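You operate a simulated robot arm through the tools that you are given. There is no shell and no other tool. Be economical: measure what you need, move in short steps, check, and stop when the job is done.

The job below is to be done with a simulated two-armed robot. You get a single attempt, and the scene is never put back.

TASK
On the west end of the south island, fold the checked cloth in half, so that its two short edges meet.

It is judged by the outcome, as a careful person would: the job done as asked, and still so three seconds after it is handed in. It fails if anything else is knocked over, pushed out of place, dropped, spilled or broken. Flat cloth is picked up by pressing the open fingertips on it (5 to 10 N) and closing them slowly along it; thin cloth reads only 2 to 8 mm in the jaws.

THE ROBOT
Two 6-joint arms with two-finger grippers on one trunk, on a base that drives. Base frame: it is fixed to the floor where the robot stands at the start and does not move with it; the origin is under the middle of the robot, x ahead of it, y to its left, z up; the surface under the hand at the start is at about z = 800. Units: mm, degrees, N and s.
The left shoulder is at the start at [70, 148, 1327], the right one opposite. With the tool pointing down near the work surface each hand reaches from about 400 to 680 mm from the robot's upright axis, wherever it stands, measured 20 degrees to its own side. Places, roughly: west end of the south island [500, 300, 800]. Payload 2.45 kg a hand.
The tool frame of a hand sits at the grasp point between the pads (the TCP): z along the fingers, y along the line on which they close. The tips reach 30 mm beyond it. Largest opening 106 mm; the body of the gripper starts 79 mm behind the TCP.
Orientation is that of the tool frame in the base frame, as a unit quaternion [x, y, z, w]. With the fingers straight down and closing along the base's y, the tool's x points along the base's -x, its y along +y and its z along -z.

THE INTERFACE
- The arms move only by the tool servo_tool. It takes "left_targets", "right_targets" or both (then of equal length, played together; a hand with none holds still); each is a list of rows, each a list of 6 numbers: the shift along the tool's x, y, z in m, then the turn, a rotation vector about the tool's x, y, z in degrees. In form: [[tx, ty, tz, ax, ay, az], ...]. A call has 1 to 20 rows; each row shifts and turns the commanded pose from where the row before left it, along the tool's axes as they then stand. "left_claw" and "right_claw" are, for a hand that has rows, the finger opening in m, from 0 to 0.106, set as the call begins (left out, the last holds). Rows are played at 5 a second. More than 50 mm and 8.6 degrees between two rows, or a gripper value outside its range, and nothing of the call is played. Where a pose cannot be reached the arm comes as near as it can. A force on the tool above 40 N (or 10 N above the force at the start of the call, whichever is more), or a blocked arm, ends the call early, and 0.2 s more pass. The fingers move at their own pace (about 72 mm/s each) and stop on an object; they squeeze with about 42 N. The grip force told is the motor's: it shows also when the fingers shut on nothing. Time passes only in rows, and 0.2 s behind the last, so rows that do not move let the fingers close. It gives the time, the measured TCP pose, the force on the tool (base axes), the opening and the grip force at its end, in the units of the frame above (readings bear some noise), with the torque about the TCP (base axes, N m) and any sound that the robot's microphone picked up.
- Cameras (640 x 400 px; columns grow to the right, rows downward): "scene" is now at [114.3, -14.2, 1518.2]; the picture's right is [-0.23, -0.97, 0.00], its down [-0.86, 0.21, -0.46] and it looks along [0.45, -0.11, -0.89] (base axes); focal length 279 px, centre (320, 200). "left" rides on the left gripper at [76, 2, -106] in its tool frame; the picture's right is [-0.02, 1.00, 0.00], its down [-0.78, -0.02, -0.62] and it looks along [-0.62, -0.01, 0.78] (tool axes); focal length 247 px, centre (320, 200). "right" rides on the right gripper at [76, -2, -106] in its tool frame; the picture's right is [0.02, 1.00, 0.00], its down [-0.78, 0.02, -0.62] and it looks along [-0.62, 0.01, 0.78] (tool axes); focal length 247 px, centre (320, 200). There is no depth. A picture from a camera that has moved, and an enlarged one, comes with that camera's place and axes in the base frame and with its lens.
- camera(camera): a new picture of that camera. It takes no simulated time.
- move_column(by): slides the trunk up (or, below 0, down) by that many mm; the arms and the scene camera ride with it, the base frame stays. It gives what a move gives, with no picture.
- drive_base(legs): drives the robot by 1 to 6 legs, each [ahead, left, turn to the left] in mm, mm and degrees, along the robot's own axes; the way and the turn of a leg run together, so that a leg with both is an arc; at most 1500 mm and 180 degrees a leg. The arms and the cameras ride along, it lands a little off, and it stops where it bumps. It gives what a move gives.
- pan_tilt(pan, tilt): turns the head with the scene camera to pan (to the left, within 86 degrees either way) and tilt (down, from -29 to 69), counted from straight ahead of the robot. It gives what a move gives.
- enlarge(camera, box): a new picture of the part [left, top, right, bottom] of that camera's present view, enlarged. It takes no simulated time.
- job_done(): hands the job in; it is judged then, once.

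Work in short steps. Places have to be worked out from the pictures, the camera data and where the tool is seen: move nearer, look again, correct. Check each grasp and each placing, and mend what went wrong. You have 120 turns and 88 pictures in all, those below and enlarged ones among them. Open the grippers and draw the arms clear of the work before you hand the job in, unless the task says otherwise; then end with one line.

The tools are called after "Request:" by a JSON object that holds its "fn" and its "kwargs". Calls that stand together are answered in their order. servo_tool: Moves the arms, as the interface text tells. Its arguments: {"type":"object","properties":{"left_targets":{"type":"array"},"left_claw":{"type":"number"},"right_targets":{"type":"array"},"right_claw":{"type":"number"}},"required":[]} The other tools are called the same way: move_column (by) slides the trunk up or down; drive_base (legs) drives the base; pan_tilt (pan, tilt) turns the head that bears the scene camera; camera (camera) takes a picture; enlarge (camera, box) takes an enlarged picture of a part of a camera's view; job_done () hands the job in.

At the start:

```text
time_s: 0.0
left_tool_pos: [454.2, 242.3, 914.1]
left_ee_rot: [0.0, 1.0, 0.0, 0.0]
left_contact_force: [0.0, -0.5, 0.4]
left_torque: [-0.02, 0.01, 0.02]
left_grip_width: 106.0
left_grasp_force: 0.1
right_tool_pos: [584.0, -153.2, 955.7]
right_ee_rot: [0.0, 1.0, 0.0, 0.0]
right_contact_force: [-0.8, 0.3, 0.1]
right_torque: [0.02, 0.01, -0.01]
right_grip_width: 105.7
right_grasp_force: 0.1
trunk travel left (down, up): [-800.0, 140.0]
robot x, y, heading: [-1.0, -1.8, -0.1]
head pan, tilt: [-13.4, 62.6]
```

scene: 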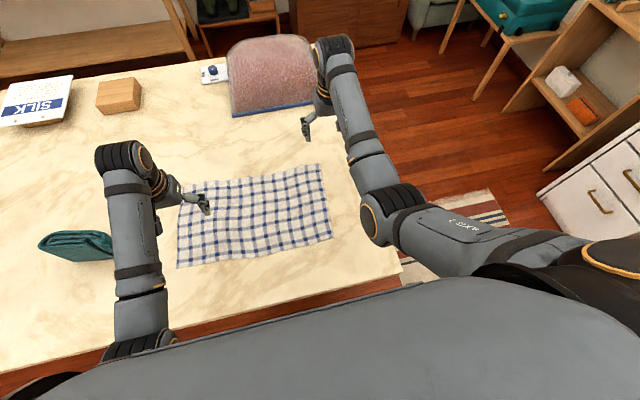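
right: 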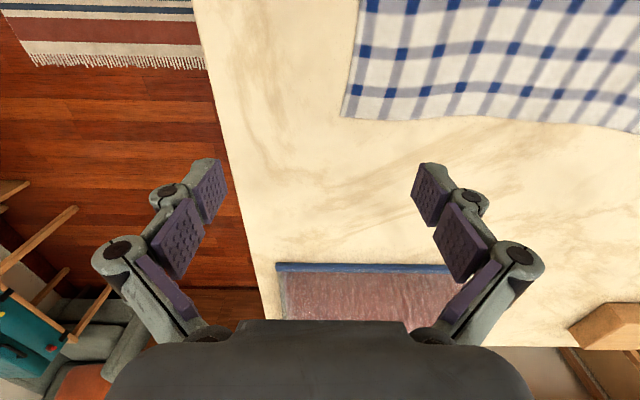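
left: 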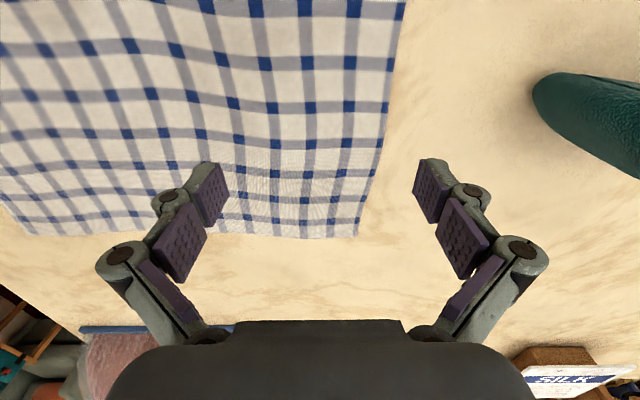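

The cloth's long side runs along y, with its short edges at about y = -120 and y = +293 and x from about 350 to 610. I plan to work from the free west end, facing +y, so I'll first raise the trunk and look at the floor there.

Request:
{"fn": "move_column", "kwargs": {"by": 120}}

Request:
{"fn": "pan_tilt", "kwargs": {"pan": -60, "tilt": 45}}

Request:
{"fn": "camera", "kwargs": {"camera": "scene"}}

```text
time_s: 1.5
left_tool_pos: [455.3, 242.2, 1033.3]
left_ee_rot: [0.0, 1.0, 0.0, 0.001]
left_contact_force: [-0.2, -0.1, 0.0]
left_torque: [-0.03, -0.01, 0.0]
left_grip_width: 106.0
left_grasp_force: 0.0
right_tool_pos: [584.0, -153.8, 1075.1]
right_ee_rot: [0.0, 1.0, 0.0, 0.0]
right_contact_force: [0.0, 0.3, 0.7]
right_torque: [-0.02, 0.0, 0.0]
right_grip_width: 106.1
right_grasp_force: 0.0
trunk travel left (down, up): [-920.0, 20.0]
robot x, y, heading: [-1.2, 0.9, 0.2]
head pan, tilt: [-13.4, 62.6]
```

```text
time_s: 2.6
left_tool_pos: [455.4, 242.3, 1033.8]
left_ee_rot: [0.0, 1.0, 0.0, 0.0]
left_contact_force: [-1.1, 0.5, -0.6]
left_torque: [-0.04, -0.02, 0.0]
left_grip_width: 105.9
left_grasp_force: 0.0
right_tool_pos: [583.6, -153.8, 1075.9]
right_ee_rot: [0.0, 1.0, 0.0, 0.0]
right_contact_force: [0.4, 0.4, -0.3]
right_torque: [0.0, -0.03, 0.03]
right_grip_width: 106.2
right_grasp_force: 0.0
trunk travel left (down, up): [-920.0, 20.0]
robot x, y, heading: [1.8, 0.7, 0.0]
head pan, tilt: [-60.0, 45.0]
```

```text
84 pictures are left
camera scene: at [93.1, -69.8, 1660.6], right [-0.87, -0.5, 0.0], down [-0.35, 0.61, -0.71], along [0.35, -0.61, -0.71], focal length 279 px, centre (320, 200)
```

scene: 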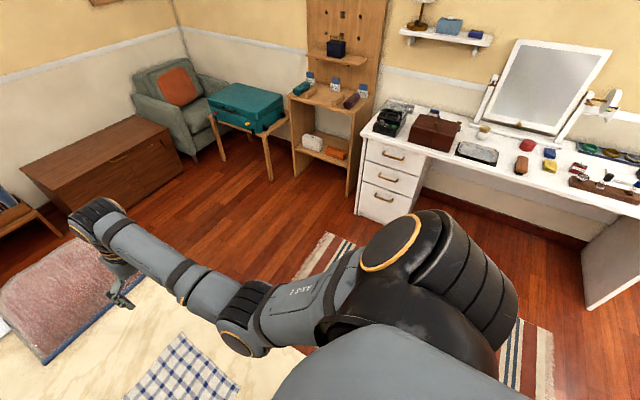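

The west floor is clear for more than a metre (the dresser front is at about y = -1520). I'll sidestep right, drive ahead, turn left, and then look.

Request:
{"fn": "drive_base", "kwargs": {"legs": [[-60, 0, 0], [0, -850, 0], [540, 0, 0], [0, 0, 90]]}}

Request:
{"fn": "pan_tilt", "kwargs": {"pan": 0, "tilt": 50}}

Request:
{"fn": "camera", "kwargs": {"camera": "scene"}}

```text
time_s: 14.2
left_tool_pos: [221.6, -388.8, 1034.1]
left_ee_rot: [-0.707, 0.707, 0.001, 0.0]
left_contact_force: [-0.3, 0.6, -0.4]
left_torque: [-0.04, -0.01, -0.04]
left_grip_width: 105.8
left_grasp_force: 0.0
right_tool_pos: [617.6, -260.4, 1075.8]
right_ee_rot: [-0.707, 0.707, 0.001, 0.0]
right_contact_force: [0.6, -0.2, -0.4]
right_torque: [-0.01, 0.0, -0.05]
right_grip_width: 105.9
right_grasp_force: 0.1
trunk travel left (down, up): [-920.0, 20.0]
robot x, y, heading: [463.1, -843.0, 90.1]
head pan, tilt: [-60.0, 45.0]
```

```text
time_s: 15.5
left_tool_pos: [220.2, -388.5, 1033.5]
left_ee_rot: [0.707, -0.707, 0.001, 0.0]
left_contact_force: [0.5, -0.4, 0.5]
left_torque: [-0.02, -0.02, 0.0]
left_grip_width: 106.0
left_grasp_force: 0.0
right_tool_pos: [615.5, -259.2, 1076.8]
right_ee_rot: [-0.707, 0.707, 0.001, -0.001]
right_contact_force: [0.2, 0.3, 0.5]
right_torque: [-0.02, -0.02, 0.01]
right_grip_width: 105.8
right_grasp_force: 0.0
trunk travel left (down, up): [-920.0, 20.0]
robot x, y, heading: [457.8, -846.3, 89.9]
head pan, tilt: [0.0, 50.0]
```

```text
83 pictures are left
camera scene: at [465.0, -715.9, 1653.7], right [1.0, 0.0, 0.0], down [0.0, -0.77, -0.64], along [0.0, 0.64, -0.77], focal length 279 px, centre (320, 200)
```

scene: 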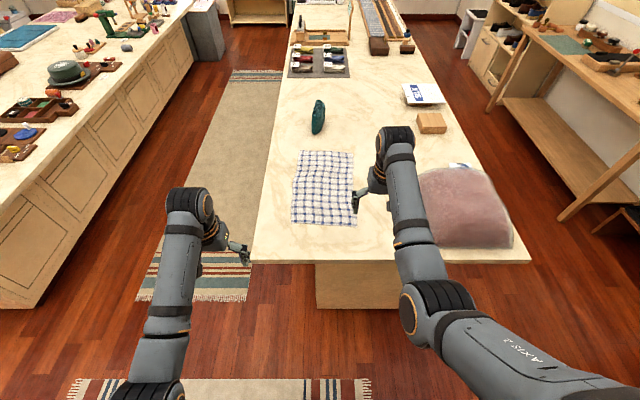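

The island's end overhangs its pedestal, and the cloth's near short edge runs from about (357,-114) to (602,-127), its far edge from (367,298) to (622,275). I'll drive forward to about y = -500, centred on the cloth.

Request:
{"fn": "drive_base", "kwargs": {"legs": [[0, -25, 0], [345, 0, 0]]}}

Request:
{"fn": "pan_tilt", "kwargs": {"pan": 0, "tilt": 60}}

Request:
{"fn": "camera", "kwargs": {"camera": "scene"}}

```text
time_s: 18.1
left_tool_pos: [243.7, -48.7, 1034.9]
left_ee_rot: [0.709, -0.705, -0.001, -0.001]
left_contact_force: [-0.4, 0.0, 0.4]
left_torque: [0.02, -0.02, -0.02]
left_grip_width: 106.2
left_grasp_force: 0.0
right_tool_pos: [637.8, 81.8, 1076.8]
right_ee_rot: [0.709, -0.706, 0.0, -0.001]
right_contact_force: [-0.5, -0.1, -0.1]
right_torque: [0.05, 0.01, -0.02]
right_grip_width: 105.9
right_grasp_force: 0.0
trunk travel left (down, up): [-920.0, 20.0]
robot x, y, heading: [488.5, -500.8, 90.2]
head pan, tilt: [0.0, 50.0]
```

```text
time_s: 18.8
left_tool_pos: [241.7, -47.6, 1033.5]
left_ee_rot: [0.709, -0.705, 0.0, 0.0]
left_contact_force: [0.6, 0.2, -0.5]
left_torque: [0.01, 0.03, 0.01]
left_grip_width: 105.9
left_grasp_force: 0.0
right_tool_pos: [638.3, 84.4, 1076.4]
right_ee_rot: [0.708, -0.706, 0.0, 0.0]
right_contact_force: [-0.3, 0.1, 0.0]
right_torque: [-0.04, 0.01, 0.03]
right_grip_width: 105.9
right_grasp_force: 0.0
trunk travel left (down, up): [-920.0, 20.0]
robot x, y, heading: [488.4, -500.5, 90.4]
head pan, tilt: [0.0, 60.0]
```

```text
82 pictures are left
camera scene: at [488.6, -382.7, 1641.1], right [1.0, 0.0, 0.0], down [0.0, -0.87, -0.5], along [0.0, 0.5, -0.87], focal length 279 px, centre (320, 200)
```

scene: 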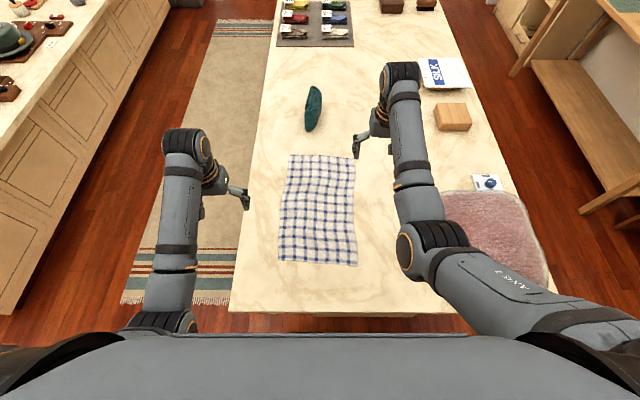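

I'll yaw both hands by 90° so the fingers close perpendicular to the short edge, with the cameras facing outward.

Request:
{"fn": "servo_tool", "kwargs": {"left_targets": [[0, 0, 0, 0, 0, 7.5], [0, 0, 0, 0, 0, 7.5], [0, 0, 0, 0, 0, 7.5], [0, 0, 0, 0, 0, 7.5], [0, 0, 0, 0, 0, 7.5], [0, 0, 0, 0, 0, 7.5], [0, 0, 0, 0, 0, 7.5], [0, 0, 0, 0, 0, 7.5], [0, 0, 0, 0, 0, 7.5], [0, 0, 0, 0, 0, 7.5], [0, 0, 0, 0, 0, 7.5], [0, 0, 0, 0, 0, 7.5], [0, 0, 0, 0, 0, 0]], "right_targets": [[0, 0, 0, 0, 0, -7.5], [0, 0, 0, 0, 0, -7.5], [0, 0, 0, 0, 0, -7.5], [0, 0, 0, 0, 0, -7.5], [0, 0, 0, 0, 0, -7.5], [0, 0, 0, 0, 0, -7.5], [0, 0, 0, 0, 0, -7.5], [0, 0, 0, 0, 0, -7.5], [0, 0, 0, 0, 0, -7.5], [0, 0, 0, 0, 0, -7.5], [0, 0, 0, 0, 0, -7.5], [0, 0, 0, 0, 0, -7.5], [0, 0, 0, 0, 0, 0]], "left_claw": 0.036, "right_claw": 0.036}}

```text
time_s: 21.6
left_tool_pos: [242.7, -46.8, 1033.1]
left_ee_rot: [-0.002, 1.0, 0.0, 0.001]
left_contact_force: [0.1, 0.7, 0.4]
left_torque: [0.02, 0.04, -0.01]
left_grip_width: 36.0
left_grasp_force: 0.1
right_tool_pos: [638.4, 83.5, 1076.0]
right_ee_rot: [1.0, 0.003, 0.0, 0.0]
right_contact_force: [-0.1, 0.1, -0.2]
right_torque: [0.0, 0.05, 0.02]
right_grip_width: 36.0
right_grasp_force: 0.1
trunk travel left (down, up): [-920.0, 20.0]
robot x, y, heading: [486.8, -502.7, 90.3]
head pan, tilt: [0.0, 60.0]
```

The yaw worked. Next I'll move the hands over the two near corners and lower the trunk.

Request:
{"fn": "servo_tool", "kwargs": {"left_targets": [[-0.033, -0.01, 0, 0, 0, 0], [-0.033, -0.01, 0, 0, 0, 0], [-0.033, -0.01, 0, 0, 0, 0], [-0.033, -0.011, 0, 0, 0, 0], [0, 0, 0, 0, 0, 0]], "right_targets": [[-0.0125, 0.046, 0.01, 0, 0, 0], [-0.0125, 0.046, 0.011, 0, 0, 0], [-0.0125, 0.046, 0.011, 0, 0, 0], [-0.0125, 0.046, 0.011, 0, 0, 0], [0, 0, 0, 0, 0, 0]]}}

Request:
{"fn": "move_column", "kwargs": {"by": -140}}

Request:
{"fn": "camera", "kwargs": {"camera": "left"}}

Request:
{"fn": "camera", "kwargs": {"camera": "right"}}

Request:
{"fn": "camera", "kwargs": {"camera": "scene"}}

```text
time_s: 22.5
left_tool_pos: [289.0, -68.2, 1032.9]
left_ee_rot: [-0.006, 0.998, 0.008, -0.055]
left_contact_force: [-0.5, 0.1, -0.5]
left_torque: [0.01, -0.03, -0.03]
left_grip_width: 35.9
left_grasp_force: 0.0
left hand out of reach, approached as far as the arm can: row 4
right_tool_pos: [679.9, 41.5, 1139.5]
right_ee_rot: [0.99, -0.02, 0.079, -0.118]
right_contact_force: [0.2, 0.1, -0.5]
right_torque: [-0.01, 0.01, -0.02]
right_grip_width: 36.3
right_grasp_force: 0.1
right hand out of reach, approached as far as the arm can: row 4
trunk travel left (down, up): [-920.0, 20.0]
robot x, y, heading: [487.5, -499.8, 90.5]
head pan, tilt: [0.0, 60.0]
stopped in row 4 (right hand): the arm was blocked; the commanded pose is now the measured one
```

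```text
time_s: 24.1
left_tool_pos: [291.2, -66.8, 893.9]
left_ee_rot: [-0.005, 0.998, 0.01, -0.056]
left_contact_force: [0.0, -0.3, 1.0]
left_torque: [-0.01, 0.0, 0.0]
left_grip_width: 36.1
left_grasp_force: 0.2
right_tool_pos: [680.2, 38.8, 997.4]
right_ee_rot: [0.99, -0.02, 0.078, -0.117]
right_contact_force: [0.3, -0.4, -0.8]
right_torque: [0.01, 0.01, 0.04]
right_grip_width: 36.0
right_grasp_force: 0.1
trunk travel left (down, up): [-780.0, 160.0]
robot x, y, heading: [490.5, -499.9, 90.3]
head pan, tilt: [0.0, 60.0]
```

```text
81 pictures are left
camera left: at [226.8, -68.5, 1009.1], right [0.01, 1.0, 0.02], down [0.85, -0.02, 0.53], along [0.53, 0.01, -0.85], focal length 247 px, centre (320, 200)
```

left: 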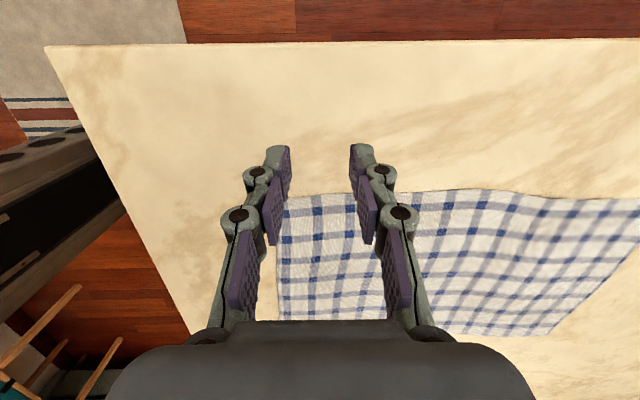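

```text
80 pictures are left
camera right: at [738.4, 12.7, 1110.4], right [0.0, -0.97, -0.23], down [-0.87, -0.12, 0.47], along [-0.49, 0.2, -0.85], focal length 247 px, centre (320, 200)
```

right: 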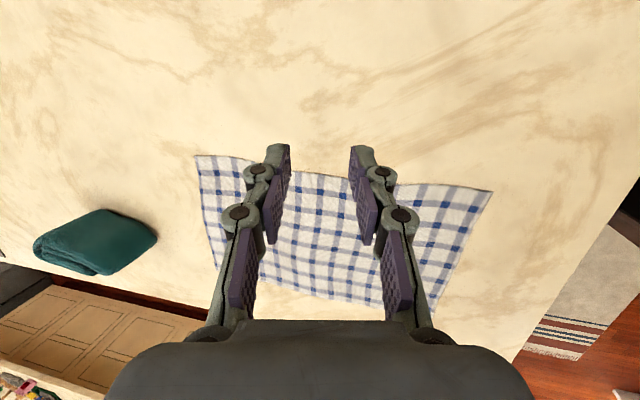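

```text
79 pictures are left
camera scene: at [488.9, -383.4, 1501.2], right [1.0, 0.0, 0.0], down [0.0, -0.87, -0.5], along [0.0, 0.5, -0.87], focal length 279 px, centre (320, 200)
```

scene: 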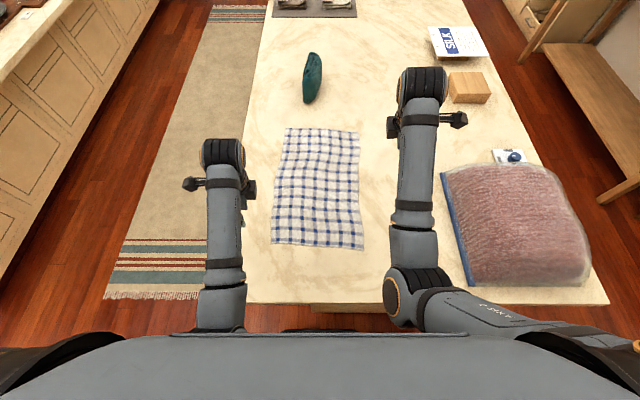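

With that yaw the wrists hit a limit. I'll go back to the natural yaw, with the fingers closing along the short edge, which also makes the later outward tilt simpler.

Request:
{"fn": "servo_tool", "kwargs": {"left_targets": [[0, 0, 0, 0.473, -0.352, -7.43], [0, 0, 0, 0.473, -0.352, -7.43], [0, 0, 0, 0.473, -0.352, -7.43], [0, 0, 0, 0.473, -0.352, -7.43], [0, 0, 0, 0.473, -0.352, -7.43], [0, 0, 0, 0.473, -0.352, -7.43], [0, 0, 0, 0.473, -0.352, -7.43], [0, 0, 0, 0.473, -0.352, -7.43], [0, 0, 0, 0.473, -0.352, -7.43], [0, 0, 0, 0.473, -0.352, -7.43], [0, 0, 0, 0.473, -0.352, -7.43], [0, 0, 0, 0.473, -0.352, -7.43], [0, 0, 0, 0, 0, 0]], "right_targets": [[0, 0, 0, -1.46, 0.29, 7.26], [0, 0, 0, -1.46, 0.29, 7.26], [0, 0, 0, -1.46, 0.29, 7.26], [0, 0, 0, -1.46, 0.29, 7.26], [0, 0, 0, -1.46, 0.29, 7.26], [0, 0, 0, -1.46, 0.29, 7.26], [0, 0, 0, -1.46, 0.29, 7.26], [0, 0, 0, -1.46, 0.29, 7.26], [0, 0, 0, -1.46, 0.29, 7.26], [0, 0, 0, -1.46, 0.29, 7.26], [0, 0, 0, -1.46, 0.29, 7.26], [0, 0, 0, -1.46, 0.29, 7.26], [0, 0, 0, 0, 0, 0]]}}

```text
time_s: 26.9
left_tool_pos: [291.6, -68.3, 894.0]
left_ee_rot: [0.707, -0.707, -0.001, -0.002]
left_contact_force: [0.0, 1.1, 0.0]
left_torque: [-0.01, -0.03, -0.01]
left_grip_width: 36.2
left_grasp_force: 0.0
right_tool_pos: [671.7, 58.2, 967.0]
right_ee_rot: [0.707, -0.707, -0.003, 0.001]
right_contact_force: [-1.2, 0.5, -0.8]
right_torque: [0.03, -0.01, 0.02]
right_grip_width: 36.0
right_grasp_force: 0.1
right hand out of reach, approached as far as the arm can: row 5, 6, 7, 8, 9, 10, 12
trunk travel left (down, up): [-780.0, 160.0]
robot x, y, heading: [489.3, -499.7, 90.1]
head pan, tilt: [0.0, 60.0]
```

The hands are vertical again. Moving them above the near-edge corners, the left to (376,-107) and the right to (586,-117), both about 50 mm above touch.

Request:
{"fn": "servo_tool", "kwargs": {"left_targets": [[0.01, -0.021, 0.003, 0, 0, 0], [0.01, -0.021, 0.003, 0, 0, 0], [0.01, -0.021, 0.004, 0, 0, 0], [0.01, -0.022, 0.004, 0, 0, 0], [0, 0, 0, 0, 0, 0], [0, 0, 0, 0, 0, 0]], "right_targets": [[0.016, 0.014, 0.04, 0, 0, 0], [0.02, 0.02, 0.04, 0, 0, 0], [0.04, 0.02, 0.037, 0, 0, 0], [0.04, 0.02, 0, 0, 0, 0], [0.04, 0.02, 0, 0, 0, 0], [0, 0, 0, 0, 0, 0]]}}

Request:
{"fn": "camera", "kwargs": {"camera": "left"}}

Request:
{"fn": "camera", "kwargs": {"camera": "right"}}

```text
refused: row 3 steps farther than a row can; nothing moved
```

```text
78 pictures are left
camera left: at [290.0, -144.8, 1000.7], right [-1.0, 0.02, 0.0], down [0.02, 0.78, 0.62], along [0.01, 0.62, -0.78], focal length 247 px, centre (320, 200)
```

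left: 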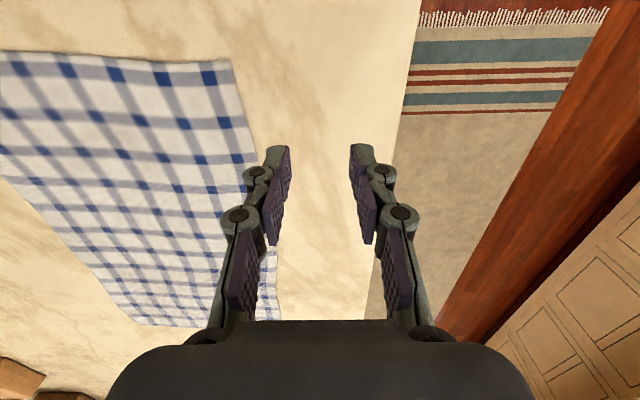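

```text
77 pictures are left
camera right: at [673.1, -17.1, 1071.5], right [-1.0, -0.02, 0.0], down [-0.02, 0.78, 0.62], along [-0.02, 0.62, -0.78], focal length 247 px, centre (320, 200)
```

right: 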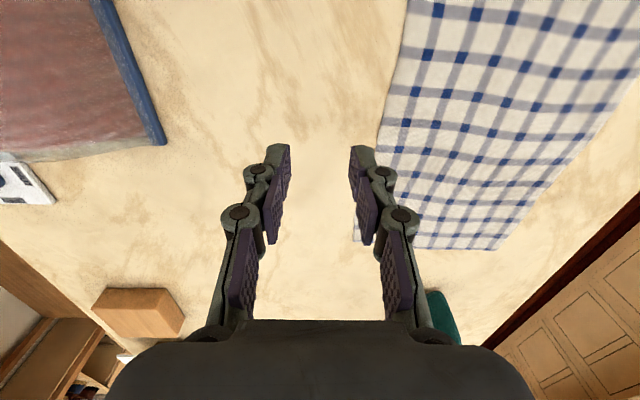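

One row was too long, so I'll repeat the move in smaller steps.

Request:
{"fn": "servo_tool", "kwargs": {"left_targets": [[0.01, -0.021, 0.003, 0, 0, 0], [0.01, -0.021, 0.003, 0, 0, 0], [0.01, -0.021, 0.004, 0, 0, 0], [0.01, -0.022, 0.004, 0, 0, 0], [0, 0, 0, 0, 0, 0], [0, 0, 0, 0, 0, 0], [0, 0, 0, 0, 0, 0]], "right_targets": [[0.016, 0.014, 0.03, 0, 0, 0], [0.02, 0.02, 0.03, 0, 0, 0], [0.03, 0.02, 0.03, 0, 0, 0], [0.03, 0.02, 0.027, 0, 0, 0], [0.03, 0.02, 0, 0, 0, 0], [0.03, 0, 0, 0, 0, 0], [0, 0, 0, 0, 0, 0]]}}

Request:
{"fn": "camera", "kwargs": {"camera": "left"}}

Request:
{"fn": "camera", "kwargs": {"camera": "right"}}

```text
time_s: 27.8
left_tool_pos: [269.0, -91.8, 882.2]
left_ee_rot: [-0.702, 0.705, 0.076, -0.062]
left_contact_force: [0.9, -0.4, -0.4]
left_torque: [0.0, -0.01, 0.01]
left_grip_width: 35.9
left_grasp_force: 0.1
left hand out of reach, approached as far as the arm can: row 4
right_tool_pos: [646.5, 16.9, 897.9]
right_ee_rot: [-0.703, 0.711, 0.002, 0.032]
right_contact_force: [0.0, 0.2, -0.2]
right_torque: [0.02, 0.03, 0.01]
right_grip_width: 36.0
right_grasp_force: 0.1
trunk travel left (down, up): [-780.0, 160.0]
robot x, y, heading: [489.3, -498.1, 90.4]
head pan, tilt: [0.0, 60.0]
stopped in row 4 (left hand): the arm was blocked; the commanded pose is now the measured one
```

```text
76 pictures are left
camera left: at [288.4, -169.4, 985.6], right [-0.98, 0.03, 0.19], down [0.14, 0.77, 0.62], along [-0.13, 0.64, -0.76], focal length 247 px, centre (320, 200)
```

left: 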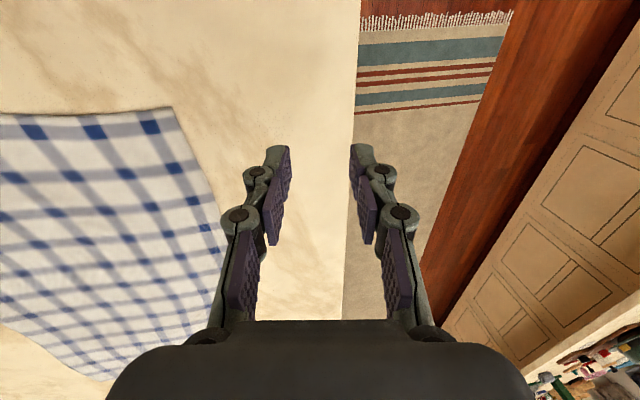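

```text
75 pictures are left
camera right: at [642.0, -64.0, 998.2], right [-1.0, -0.01, -0.04], down [-0.03, 0.75, 0.66], along [0.03, 0.66, -0.75], focal length 247 px, centre (320, 200)
```

right: 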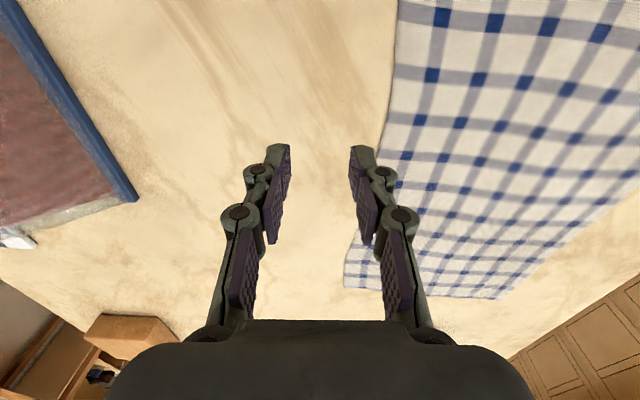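

The left arm got blocked close in, so I'll check its posture in the scene view.

Request:
{"fn": "camera", "kwargs": {"camera": "scene"}}

```text
74 pictures are left
camera scene: at [489.5, -384.1, 1501.2], right [1.0, 0.01, 0.0], down [0.0, -0.87, -0.5], along [0.0, 0.5, -0.87], focal length 279 px, centre (320, 200)
```

scene: 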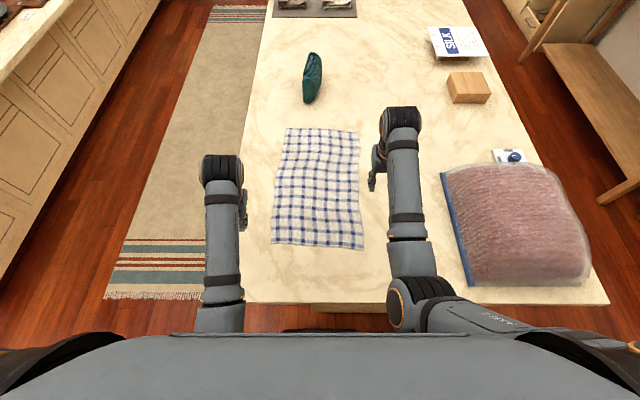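

The hands need more distance. I'll back the base off 75 mm and straighten both tools.

Request:
{"fn": "drive_base", "kwargs": {"legs": [[-75, 0, 0]]}}

Request:
{"fn": "servo_tool", "kwargs": {"left_targets": [[-0.02, 0, 0, 5.6, 0.55, -0.1], [-0.02, 0, 0, 5.6, 0.55, -0.1], [0, 0, 0, 0, 0, 0]], "right_targets": [[0, 0, 0, -1.2, 1.4, -0.3], [0, 0, 0, -1.2, 1.4, -0.3], [0, 0, 0, 0, 0, 0]]}}

```text
time_s: 28.8
left_tool_pos: [268.6, -164.7, 881.9]
left_ee_rot: [-0.702, 0.705, 0.075, -0.063]
left_contact_force: [1.0, 0.9, 0.2]
left_torque: [0.03, -0.01, 0.01]
left_grip_width: 36.1
left_grasp_force: 0.1
right_tool_pos: [647.0, -56.5, 897.0]
right_ee_rot: [-0.702, 0.711, 0.001, 0.032]
right_contact_force: [-0.1, 0.4, 0.1]
right_torque: [0.01, 0.0, 0.03]
right_grip_width: 36.2
right_grasp_force: 0.1
trunk travel left (down, up): [-780.0, 160.0]
robot x, y, heading: [488.3, -574.1, 90.3]
head pan, tilt: [0.0, 60.0]
```

```text
time_s: 29.6
left_tool_pos: [272.9, -124.9, 882.2]
left_ee_rot: [-0.707, 0.708, -0.001, 0.0]
left_contact_force: [0.1, -0.2, 0.7]
left_torque: [0.05, 0.01, -0.05]
left_grip_width: 35.9
left_grasp_force: 0.1
right_tool_pos: [647.4, -58.5, 897.8]
right_ee_rot: [-0.707, 0.707, 0.0, 0.001]
right_contact_force: [-0.2, 0.1, -0.5]
right_torque: [-0.01, 0.0, -0.02]
right_grip_width: 36.2
right_grasp_force: 0.1
trunk travel left (down, up): [-780.0, 160.0]
robot x, y, heading: [489.0, -574.2, 90.4]
head pan, tilt: [0.0, 60.0]
```

Both tools are straight. Moving to the targets above the corners.

Request:
{"fn": "servo_tool", "kwargs": {"left_targets": [[-0.004, -0.021, 0, 0, 0, 0], [-0.004, -0.021, 0, 0, 0, 0], [-0.004, -0.021, 0, 0, 0, 0], [-0.004, -0.02, 0, 0, 0, 0], [0, -0.02, 0, 0, 0, 0], [0, 0, 0, 0, 0, 0]], "right_targets": [[0.012, 0.012, 0.004, 0, 0, 0], [0.012, 0.012, 0.004, 0, 0, 0], [0.012, 0.012, 0.004, 0, 0, 0], [0.012, 0.012, 0.004, 0, 0, 0], [0.013, 0.013, 0, 0, 0, 0], [0, 0, 0, 0, 0, 0]]}}

Request:
{"fn": "camera", "kwargs": {"camera": "left"}}

Request:
{"fn": "camera", "kwargs": {"camera": "right"}}

```text
time_s: 30.7
left_tool_pos: [303.2, -115.9, 869.1]
left_ee_rot: [0.712, -0.7, -0.032, 0.045]
left_contact_force: [-0.1, -1.0, 1.1]
left_torque: [0.0, 0.0, -0.03]
left_grip_width: 35.9
left_grasp_force: 0.0
right_tool_pos: [680.3, -99.4, 873.9]
right_ee_rot: [-0.693, 0.716, -0.055, 0.063]
right_contact_force: [0.7, -0.4, 0.4]
right_torque: [-0.01, 0.0, -0.02]
right_grip_width: 35.8
right_grasp_force: 0.1
trunk travel left (down, up): [-780.0, 160.0]
robot x, y, heading: [487.9, -572.6, 90.0]
head pan, tilt: [0.0, 60.0]
stopped in row 5 (right hand): the arm was blocked; the commanded pose is now the measured one
```

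```text
73 pictures are left
camera left: at [314.0, -190.7, 976.9], right [-0.99, 0.01, 0.11], down [0.07, 0.8, 0.6], along [-0.08, 0.61, -0.79], focal length 247 px, centre (320, 200)
```

left: 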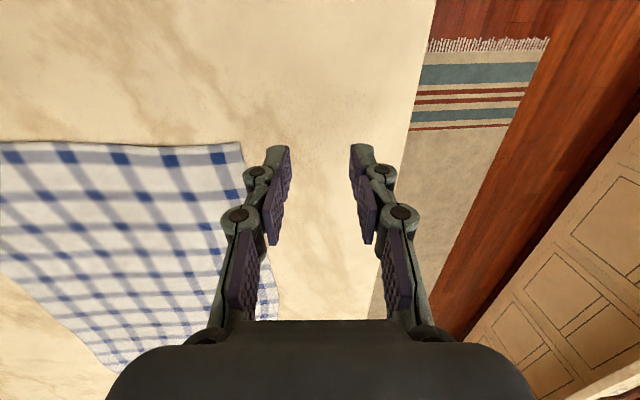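

```text
72 pictures are left
camera right: at [661.0, -177.5, 976.5], right [-0.99, 0.01, -0.16], down [-0.09, 0.78, 0.62], along [0.14, 0.63, -0.76], focal length 247 px, centre (320, 200)
```

right: 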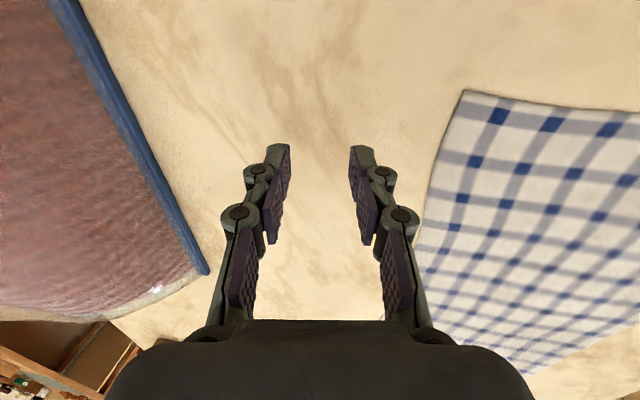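

Both arms refuse to move inward at short reach, probably because the elbows sit close to the chest. I'll back off further and work at a longer reach, where the start pose was comfortable.

Request:
{"fn": "drive_base", "kwargs": {"legs": [[-120, 0, 0]]}}

Request:
{"fn": "servo_tool", "kwargs": {"left_targets": [[-0.03, 0, 0, 3.1, -0.5, 0.5], [-0.03, 0, 0, 3.1, -0.5, 0.5], [-0.03, 0, 0, 0, 0, 0], [-0.03, 0, 0, 0, 0, 0], [0, 0, 0, 0, 0, 0]], "right_targets": [[-0.03, 0, 0, -4.8, 0.3, -0.95], [-0.03, 0, 0, -4.8, 0.3, -0.95], [-0.03, 0, 0, 0, 0, 0], [-0.03, 0, 0, 0, 0, 0], [0, 0, 0, 0, 0, 0]]}}

```text
time_s: 31.9
left_tool_pos: [303.3, -236.5, 868.4]
left_ee_rot: [0.711, -0.701, -0.031, 0.045]
left_contact_force: [0.2, 0.3, -0.1]
left_torque: [0.03, 0.0, 0.03]
left_grip_width: 36.1
left_grasp_force: 0.1
right_tool_pos: [681.2, -221.7, 874.4]
right_ee_rot: [-0.692, 0.717, -0.054, 0.063]
right_contact_force: [0.0, -0.2, -0.6]
right_torque: [0.0, 0.0, 0.02]
right_grip_width: 35.9
right_grasp_force: 0.1
trunk travel left (down, up): [-780.0, 160.0]
robot x, y, heading: [488.6, -698.0, 90.1]
head pan, tilt: [0.0, 60.0]
```

```text
time_s: 33.1
left_tool_pos: [302.9, -119.1, 868.5]
left_ee_rot: [-0.706, 0.708, 0.0, 0.001]
left_contact_force: [-0.3, -1.1, 0.8]
left_torque: [0.03, 0.02, 0.0]
left_grip_width: 36.0
left_grasp_force: 0.1
right_tool_pos: [681.2, -103.1, 879.8]
right_ee_rot: [0.707, -0.707, -0.003, -0.001]
right_contact_force: [-0.1, -0.2, 0.5]
right_torque: [0.02, 0.0, -0.01]
right_grip_width: 36.2
right_grasp_force: 0.0
trunk travel left (down, up): [-780.0, 160.0]
robot x, y, heading: [485.5, -696.5, 90.0]
head pan, tilt: [0.0, 60.0]
```

The reach is now about 580 mm. I'll try moving inward to the corners again.

Request:
{"fn": "servo_tool", "kwargs": {"left_targets": [[0, -0.018, 0, 0, 0, 0], [0, -0.018, 0, 0, 0, 0], [0, -0.018, 0, 0, 0, 0], [0, -0.019, 0, 0, 0, 0], [0, 0, 0, 0, 0, 0], [0, 0, 0, 0, 0, 0]], "right_targets": [[0.004, 0.019, 0, 0, 0, 0], [0.004, 0.019, 0, 0, 0, 0], [0.004, 0.019, 0, 0, 0, 0], [0.004, 0.019, 0, 0, 0, 0], [0, 0.019, 0, 0, 0, 0], [0, 0, 0, 0, 0, 0]]}}

Request:
{"fn": "camera", "kwargs": {"camera": "scene"}}

```text
time_s: 34.5
left_tool_pos: [380.9, -117.7, 866.8]
left_ee_rot: [-0.706, 0.708, 0.0, 0.0]
left_contact_force: [-0.1, 0.2, 1.0]
left_torque: [-0.05, 0.03, 0.01]
left_grip_width: 35.8
left_grasp_force: 0.2
right_tool_pos: [587.1, -118.6, 878.5]
right_ee_rot: [-0.706, 0.708, 0.002, 0.001]
right_contact_force: [-0.3, 0.1, -1.0]
right_torque: [-0.01, 0.02, -0.01]
right_grip_width: 36.2
right_grasp_force: 0.1
trunk travel left (down, up): [-780.0, 160.0]
robot x, y, heading: [486.9, -695.4, 89.6]
head pan, tilt: [0.0, 60.0]
```

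```text
71 pictures are left
camera scene: at [490.4, -579.9, 1501.1], right [1.0, 0.0, 0.0], down [0.0, -0.87, -0.5], along [0.0, 0.5, -0.87], focal length 279 px, centre (320, 200)
```

scene: 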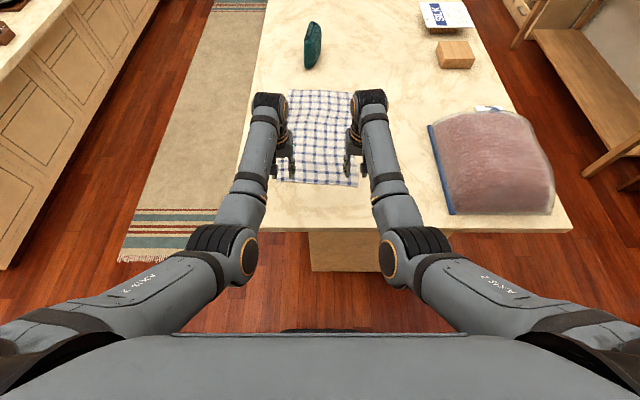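

Now both hands are over the corners. Checking alignment with the wrist cameras.

Request:
{"fn": "camera", "kwargs": {"camera": "left"}}

Request:
{"fn": "camera", "kwargs": {"camera": "right"}}

```text
70 pictures are left
camera left: at [379.1, -194.0, 974.8], right [-1.0, 0.02, 0.0], down [0.02, 0.78, 0.62], along [0.02, 0.62, -0.78], focal length 247 px, centre (320, 200)
```

left: 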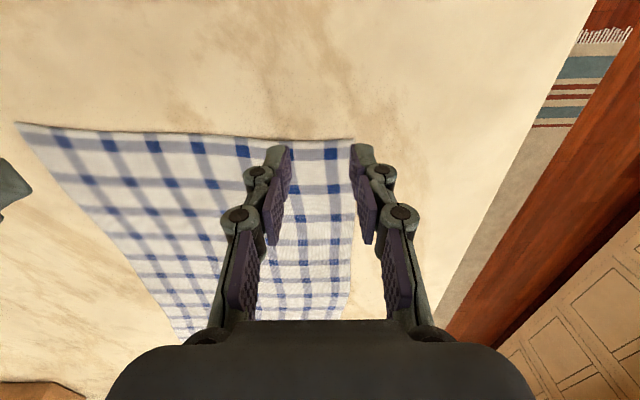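

```text
69 pictures are left
camera right: at [588.8, -195.1, 982.8], right [-1.0, -0.02, 0.0], down [-0.01, 0.78, 0.62], along [-0.02, 0.62, -0.78], focal length 247 px, centre (320, 200)
```

right: 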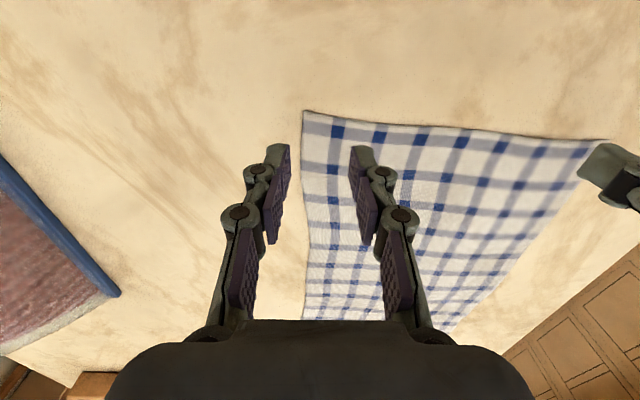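

Corners refined: near-left (358,-114), near-right (598,-134). I'll shift so both fingertips land on the cloth just inside the edge, and come down close.

Request:
{"fn": "servo_tool", "kwargs": {"left_targets": [[-0.008, -0.003, 0.008, 0, 0, 0], [-0.009, -0.004, 0.009, 0, 0, 0], [0, 0, 0.009, 0, 0, 0], [0, 0, 0, 0, 0, 0]], "right_targets": [[0, 0.009, 0.012, 0, 0, 0], [0, 0.01, 0.012, 0, 0, 0], [0, 0, 0.012, 0, 0, 0], [0, 0, 0, 0, 0, 0]], "left_claw": 0.034, "right_claw": 0.034}}

Request:
{"fn": "camera", "kwargs": {"camera": "left"}}

Request:
{"fn": "camera", "kwargs": {"camera": "right"}}

```text
time_s: 35.5
left_tool_pos: [385.3, -99.1, 842.2]
left_ee_rot: [-0.707, 0.707, -0.002, 0.0]
left_contact_force: [-0.1, 0.3, 0.3]
left_torque: [0.0, 0.0, 0.03]
left_grip_width: 34.0
left_grasp_force: 0.0
right_tool_pos: [567.1, -120.1, 841.6]
right_ee_rot: [-0.707, 0.708, 0.003, 0.001]
right_contact_force: [-0.2, -0.2, -0.4]
right_torque: [0.0, 0.03, 0.03]
right_grip_width: 33.8
right_grasp_force: 0.0
trunk travel left (down, up): [-780.0, 160.0]
robot x, y, heading: [486.0, -695.5, 90.4]
head pan, tilt: [0.0, 60.0]
```

```text
68 pictures are left
camera left: at [383.6, -176.3, 948.4], right [-1.0, 0.02, 0.0], down [0.02, 0.78, 0.62], along [0.02, 0.62, -0.78], focal length 247 px, centre (320, 200)
```

left: 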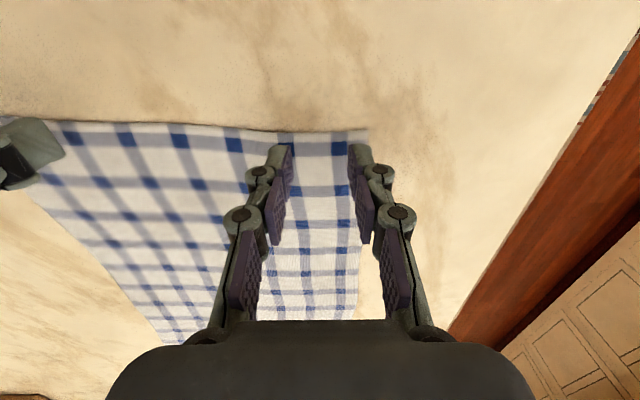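

```text
67 pictures are left
camera right: at [568.8, -195.8, 945.0], right [-1.0, -0.02, 0.0], down [-0.01, 0.78, 0.62], along [-0.01, 0.62, -0.78], focal length 247 px, centre (320, 200)
```

right: 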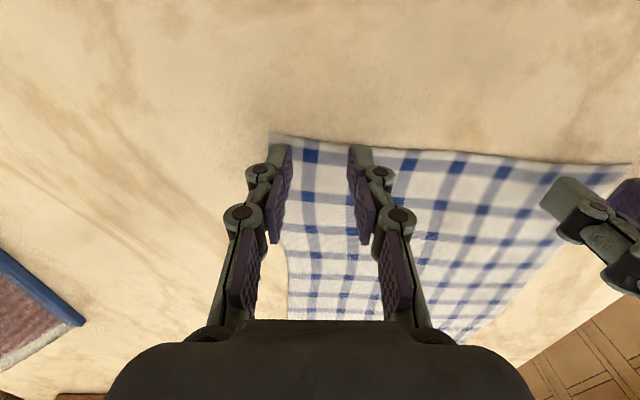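

The alignment is good. Descending to touch.

Request:
{"fn": "servo_tool", "kwargs": {"left_targets": [[0, 0, 0.004, 0, 0, 0], [0, 0, 0.004, 0, 0, 0], [0, 0, 0.002, 0, 0, 0], [0, 0, 0, 0, 0, 0]], "right_targets": [[0, 0, 0.004, 0, 0, 0], [0, 0, 0.004, 0, 0, 0], [0, 0, 0.002, 0, 0, 0], [0, 0, 0, 0, 0, 0]]}}

```text
time_s: 36.5
left_tool_pos: [384.4, -100.6, 831.1]
left_ee_rot: [-0.707, 0.707, -0.001, 0.0]
left_contact_force: [0.2, -0.6, -0.6]
left_torque: [-0.02, -0.01, -0.02]
left_grip_width: 34.0
left_grasp_force: 0.0
right_tool_pos: [568.5, -118.4, 830.0]
right_ee_rot: [-0.707, 0.708, 0.003, 0.001]
right_contact_force: [1.0, -0.2, 3.4]
right_torque: [0.01, -0.07, -0.01]
right_grip_width: 34.4
right_grasp_force: 0.4
trunk travel left (down, up): [-780.0, 160.0]
robot x, y, heading: [487.6, -697.6, 90.0]
head pan, tilt: [0.0, 60.0]
```

The right hand is touching and the left nearly so. Pressing a little more.

Request:
{"fn": "servo_tool", "kwargs": {"left_targets": [[0, 0, 0.002, 0, 0, 0], [0, 0, 0.001, 0, 0, 0], [0, 0, 0, 0, 0, 0]], "right_targets": [[0, 0, 0.001, 0, 0, 0], [0, 0, 0, 0, 0, 0], [0, 0, 0, 0, 0, 0]]}}

```text
time_s: 37.3
left_tool_pos: [382.6, -101.4, 830.4]
left_ee_rot: [-0.707, 0.707, 0.001, 0.002]
left_contact_force: [-0.2, 2.3, 14.6]
left_torque: [0.08, 0.04, 0.01]
left_grip_width: 33.9
left_grasp_force: 0.1
right_tool_pos: [567.9, -118.9, 832.4]
right_ee_rot: [-0.706, 0.708, 0.003, 0.001]
right_contact_force: [0.7, 0.5, 6.3]
right_torque: [0.05, -0.05, -0.01]
right_grip_width: 34.4
right_grasp_force: 0.8
trunk travel left (down, up): [-780.0, 160.0]
robot x, y, heading: [486.0, -699.1, 90.1]
head pan, tilt: [0.0, 60.0]
```

The left force is 14.6 N, which is too high, so I'll ease it 1 mm and then start closing in small steps.

Request:
{"fn": "servo_tool", "kwargs": {"left_targets": [[0, 0, -0.001, 0, 0, 0], [0, 0, 0, 0, 0, 0]], "right_targets": [[0, 0, 0, 0, 0, 0], [0, 0, 0, 0, 0, 0]], "left_claw": 0.028, "right_claw": 0.028}}

Request:
{"fn": "servo_tool", "kwargs": {"left_targets": [[0, 0, 0, 0, 0, 0]], "right_targets": [[0, 0, 0, 0, 0, 0]], "left_claw": 0.022, "right_claw": 0.022}}

Request:
{"fn": "servo_tool", "kwargs": {"left_targets": [[0, 0, 0, 0, 0, 0]], "right_targets": [[0, 0, 0, 0, 0, 0]], "left_claw": 0.016, "right_claw": 0.016}}

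Request:
{"fn": "camera", "kwargs": {"camera": "left"}}

Request:
{"fn": "camera", "kwargs": {"camera": "right"}}

```text
time_s: 37.9
left_tool_pos: [383.9, -102.5, 831.4]
left_ee_rot: [-0.707, 0.708, 0.001, 0.001]
left_contact_force: [1.3, 2.9, 12.7]
left_torque: [0.11, -0.07, 0.04]
left_grip_width: 28.9
left_grasp_force: 0.8
right_tool_pos: [567.0, -121.4, 830.8]
right_ee_rot: [-0.706, 0.708, 0.003, 0.001]
right_contact_force: [0.6, -1.6, 9.7]
right_torque: [-0.03, -0.01, 0.03]
right_grip_width: 27.9
right_grasp_force: 0.0
trunk travel left (down, up): [-780.0, 160.0]
robot x, y, heading: [488.2, -700.6, 90.5]
head pan, tilt: [0.0, 60.0]
```

```text
time_s: 38.3
left_tool_pos: [383.9, -104.3, 831.4]
left_ee_rot: [-0.707, 0.707, -0.001, 0.001]
left_contact_force: [1.8, 0.2, 13.6]
left_torque: [0.0, -0.1, 0.03]
left_grip_width: 22.5
left_grasp_force: 0.2
right_tool_pos: [567.2, -120.9, 830.9]
right_ee_rot: [-0.707, 0.708, 0.004, 0.001]
right_contact_force: [-0.9, 0.8, 9.0]
right_torque: [0.01, -0.06, -0.03]
right_grip_width: 21.8
right_grasp_force: 0.1
trunk travel left (down, up): [-780.0, 160.0]
robot x, y, heading: [487.6, -696.8, 90.5]
head pan, tilt: [0.0, 60.0]
```

```text
time_s: 38.7
left_tool_pos: [383.4, -103.5, 830.5]
left_ee_rot: [-0.706, 0.708, 0.0, 0.001]
left_contact_force: [1.7, -0.2, 14.0]
left_torque: [-0.11, -0.09, 0.03]
left_grip_width: 15.7
left_grasp_force: 0.2
right_tool_pos: [567.9, -120.8, 830.1]
right_ee_rot: [0.707, -0.707, -0.004, -0.001]
right_contact_force: [-0.4, 0.2, 8.6]
right_torque: [0.0, 0.0, 0.01]
right_grip_width: 14.8
right_grasp_force: 0.1
trunk travel left (down, up): [-780.0, 160.0]
robot x, y, heading: [489.1, -696.1, 90.1]
head pan, tilt: [0.0, 60.0]
```

```text
66 pictures are left
camera left: at [382.4, -179.4, 937.8], right [-1.0, 0.02, 0.0], down [0.02, 0.78, 0.62], along [0.02, 0.62, -0.78], focal length 247 px, centre (320, 200)
```

left: 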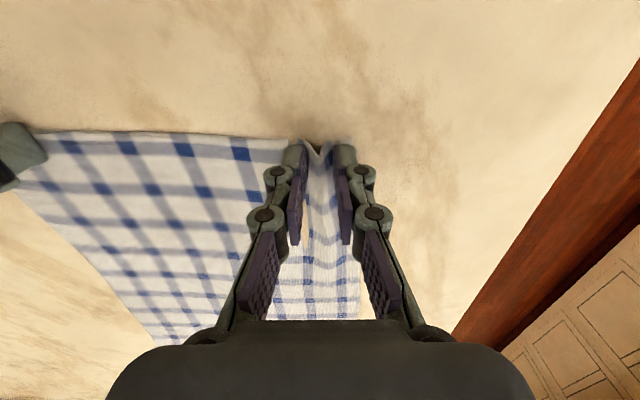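

```text
65 pictures are left
camera right: at [569.3, -196.9, 935.1], right [-1.0, -0.02, 0.0], down [-0.01, 0.78, 0.63], along [-0.01, 0.63, -0.78], focal length 247 px, centre (320, 200)
```

right: 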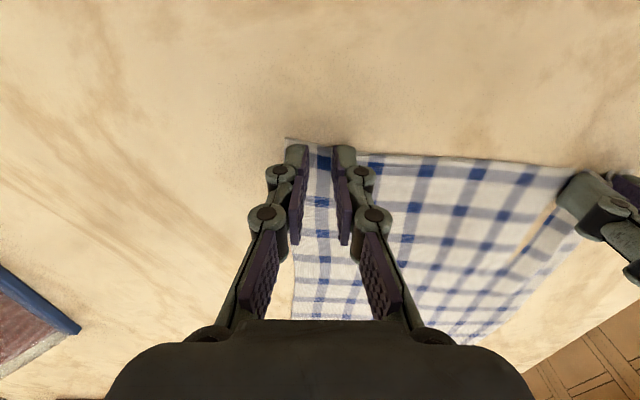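

The left pinch shows a ridge, but the right fingers slid over the cloth. I'll finish closing the left, then reopen the right and press it a bit harder.

Request:
{"fn": "servo_tool", "kwargs": {"left_targets": [[0, 0, 0, 0, 0, 0]], "right_targets": [[0, 0, -0.003, 0, 0, 0]], "left_claw": 0.008, "right_claw": 0.036}}

Request:
{"fn": "servo_tool", "kwargs": {"left_targets": [[0, 0, 0, 0, 0, 0], [0, 0, 0, 0, 0, 0], [0, 0, 0, 0, 0, 0]], "right_targets": [[0, 0, 0.003, 0, 0, 0], [0, 0, 0.001, 0, 0, 0], [0, 0, 0, 0, 0, 0]], "left_claw": 0.0}}

```text
time_s: 39.1
left_tool_pos: [383.2, -102.7, 829.6]
left_ee_rot: [-0.706, 0.708, 0.0, 0.0]
left_contact_force: [-0.5, -1.8, 13.3]
left_torque: [-0.01, -0.04, 0.02]
left_grip_width: 8.0
left_grasp_force: 0.0
right_tool_pos: [568.3, -120.5, 832.8]
right_ee_rot: [-0.707, 0.708, 0.003, 0.0]
right_contact_force: [-0.4, -0.4, 0.1]
right_torque: [0.01, 0.03, 0.0]
right_grip_width: 36.3
right_grasp_force: 0.1
trunk travel left (down, up): [-780.0, 160.0]
robot x, y, heading: [488.8, -696.9, 90.1]
head pan, tilt: [0.0, 60.0]
```

```text
time_s: 39.9
left_tool_pos: [383.1, -103.0, 830.3]
left_ee_rot: [-0.706, 0.708, -0.001, 0.001]
left_contact_force: [0.7, -4.3, 26.5]
left_torque: [-0.05, 0.07, -0.01]
left_grip_width: 1.7
left_grasp_force: 33.2
right_tool_pos: [566.9, -119.3, 829.6]
right_ee_rot: [-0.706, 0.708, 0.004, 0.002]
right_contact_force: [-0.8, 0.3, 11.7]
right_torque: [-0.13, 0.34, 0.01]
right_grip_width: 37.7
right_grasp_force: 1.1
trunk travel left (down, up): [-780.0, 160.0]
robot x, y, heading: [485.2, -696.5, 90.4]
head pan, tilt: [0.0, 60.0]
```

The left reads 1.7 mm, which is doubtful. The right presses at 11.7 N, so I'll close it gradually and look at both.

Request:
{"fn": "servo_tool", "kwargs": {"right_targets": [[0, 0, 0, 0, 0, 0]], "right_claw": 0.029}}

Request:
{"fn": "servo_tool", "kwargs": {"right_targets": [[0, 0, 0, 0, 0, 0]], "right_claw": 0.022}}

Request:
{"fn": "enlarge", "kwargs": {"camera": "right", "box": [220, 100, 420, 225]}}

Request:
{"fn": "enlarge", "kwargs": {"camera": "left", "box": [220, 100, 420, 225]}}

```text
time_s: 40.3
left_tool_pos: [382.8, -101.7, 830.5]
left_ee_rot: [-0.707, 0.707, 0.0, 0.001]
left_contact_force: [1.9, -1.8, 12.4]
left_torque: [-0.03, 0.1, 0.01]
left_grip_width: 3.2
left_grasp_force: 37.2
right_tool_pos: [567.9, -118.9, 830.6]
right_ee_rot: [-0.706, 0.708, 0.004, 0.002]
right_contact_force: [-1.5, 1.4, 15.6]
right_torque: [-0.1, 0.44, 0.0]
right_grip_width: 30.0
right_grasp_force: 0.8
trunk travel left (down, up): [-780.0, 160.0]
robot x, y, heading: [487.2, -700.3, 90.3]
head pan, tilt: [0.0, 60.0]
```

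```text
time_s: 40.7
left_tool_pos: [383.5, -103.0, 830.8]
left_ee_rot: [-0.706, 0.708, -0.001, 0.001]
left_contact_force: [2.6, 0.3, 0.9]
left_torque: [-0.04, -0.09, -0.04]
left_grip_width: 5.0
left_grasp_force: 39.4
right_tool_pos: [566.7, -119.0, 831.2]
right_ee_rot: [-0.706, 0.708, 0.005, 0.002]
right_contact_force: [-6.0, 2.3, 20.0]
right_torque: [-0.09, 0.61, -0.04]
right_grip_width: 22.8
right_grasp_force: 4.0
trunk travel left (down, up): [-780.0, 160.0]
robot x, y, heading: [487.7, -699.6, 89.9]
head pan, tilt: [0.0, 60.0]
```

```text
3.20 times, centred on (320, 162) of right
camera zoom: at [568.4, -195.7, 935.0], right [-1.0, -0.02, 0.0], down [-0.01, 0.78, 0.63], along [-0.02, 0.63, -0.78], focal length 790 px, centre (320, 320)
```

zoom: 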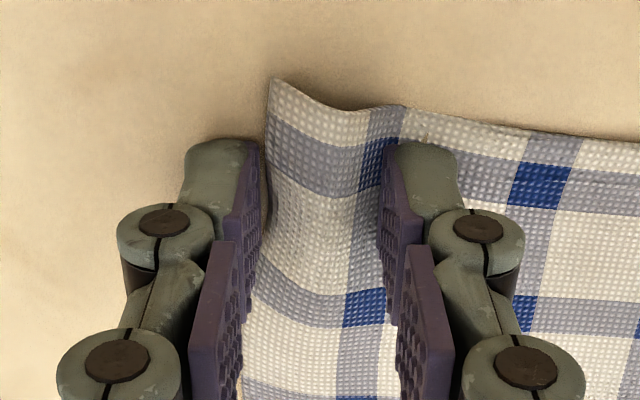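

```text
3.20 times, centred on (320, 162) of left
camera zoom: at [381.8, -179.6, 937.7], right [-1.0, 0.02, 0.0], down [0.02, 0.78, 0.62], along [0.02, 0.62, -0.78], focal length 790 px, centre (320, 320)
```

zoom: 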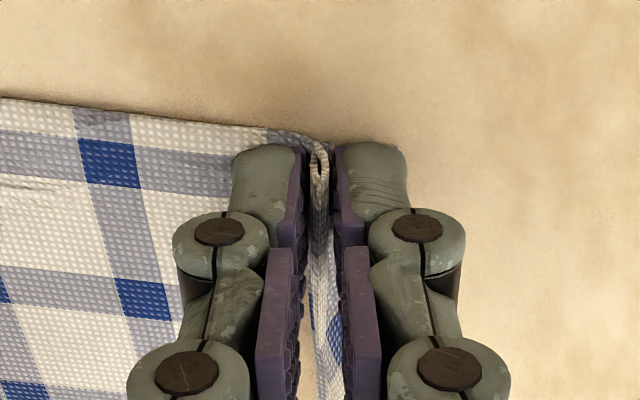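

The left has a solid pinch at 5.0 mm. On the right the cloth edge is bulging between the fingers, so I'll keep closing.

Request:
{"fn": "servo_tool", "kwargs": {"right_targets": [[0, 0, 0, 0, 0, 0]], "right_claw": 0.015}}

Request:
{"fn": "servo_tool", "kwargs": {"right_targets": [[0, 0, 0, 0, 0, 0]], "right_claw": 0.008}}

Request:
{"fn": "servo_tool", "kwargs": {"right_targets": [[0, 0, 0, 0, 0, 0], [0, 0, 0, 0, 0, 0], [0, 0, 0, 0, 0, 0]], "right_claw": 0.0}}

Request:
{"fn": "enlarge", "kwargs": {"camera": "right", "box": [220, 100, 420, 225]}}

```text
time_s: 41.1
left_tool_pos: [384.1, -102.8, 832.0]
left_ee_rot: [-0.706, 0.708, 0.001, 0.001]
left_contact_force: [8.6, -0.2, 3.3]
left_torque: [-0.02, -0.21, 0.05]
left_grip_width: 2.3
left_grasp_force: 34.1
right_tool_pos: [567.8, -118.7, 830.3]
right_ee_rot: [0.707, -0.707, -0.004, -0.002]
right_contact_force: [-9.4, 2.0, 20.3]
right_torque: [-0.13, 0.65, -0.03]
right_grip_width: 16.9
right_grasp_force: 4.9
trunk travel left (down, up): [-780.0, 160.0]
robot x, y, heading: [485.1, -695.8, 90.1]
head pan, tilt: [0.0, 60.0]
```

```text
time_s: 41.5
left_tool_pos: [384.3, -101.4, 830.7]
left_ee_rot: [-0.706, 0.708, -0.001, 0.001]
left_contact_force: [14.5, -0.4, 6.3]
left_torque: [-0.08, -0.15, 0.06]
left_grip_width: 1.8
left_grasp_force: 28.9
right_tool_pos: [565.9, -120.5, 830.4]
right_ee_rot: [-0.707, 0.708, 0.004, 0.0]
right_contact_force: [-17.6, 1.9, 18.6]
right_torque: [-0.04, 0.76, -0.07]
right_grip_width: 8.6
right_grasp_force: 9.5
trunk travel left (down, up): [-780.0, 160.0]
robot x, y, heading: [485.0, -698.0, 90.2]
head pan, tilt: [0.0, 60.0]
```

```text
time_s: 42.3
left_tool_pos: [384.0, -103.1, 830.7]
left_ee_rot: [-0.706, 0.708, -0.001, 0.002]
left_contact_force: [21.5, -1.6, 0.8]
left_torque: [-0.12, -0.62, 0.1]
left_grip_width: 3.7
left_grasp_force: 33.8
right_tool_pos: [566.3, -120.1, 830.1]
right_ee_rot: [-0.707, 0.707, 0.005, 0.0]
right_contact_force: [-23.7, 1.4, 15.9]
right_torque: [0.08, 0.77, 0.0]
right_grip_width: 3.0
right_grasp_force: 31.8
trunk travel left (down, up): [-780.0, 160.0]
robot x, y, heading: [489.3, -696.3, 90.3]
head pan, tilt: [0.0, 60.0]
```

```text
3.20 times, centred on (320, 162) of right
camera zoom: at [566.9, -196.2, 934.3], right [-1.0, -0.02, 0.01], down [-0.01, 0.78, 0.63], along [-0.02, 0.63, -0.78], focal length 790 px, centre (320, 320)
```

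zoom: 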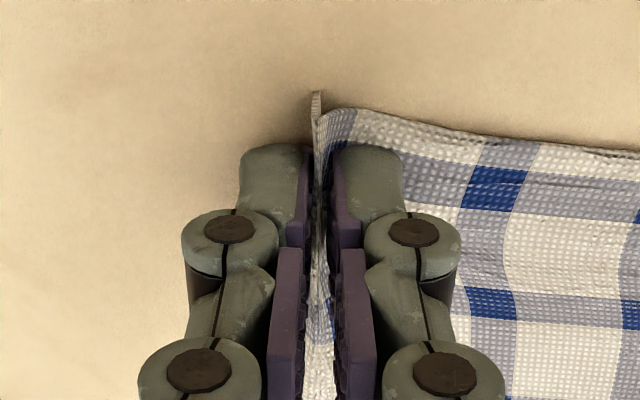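

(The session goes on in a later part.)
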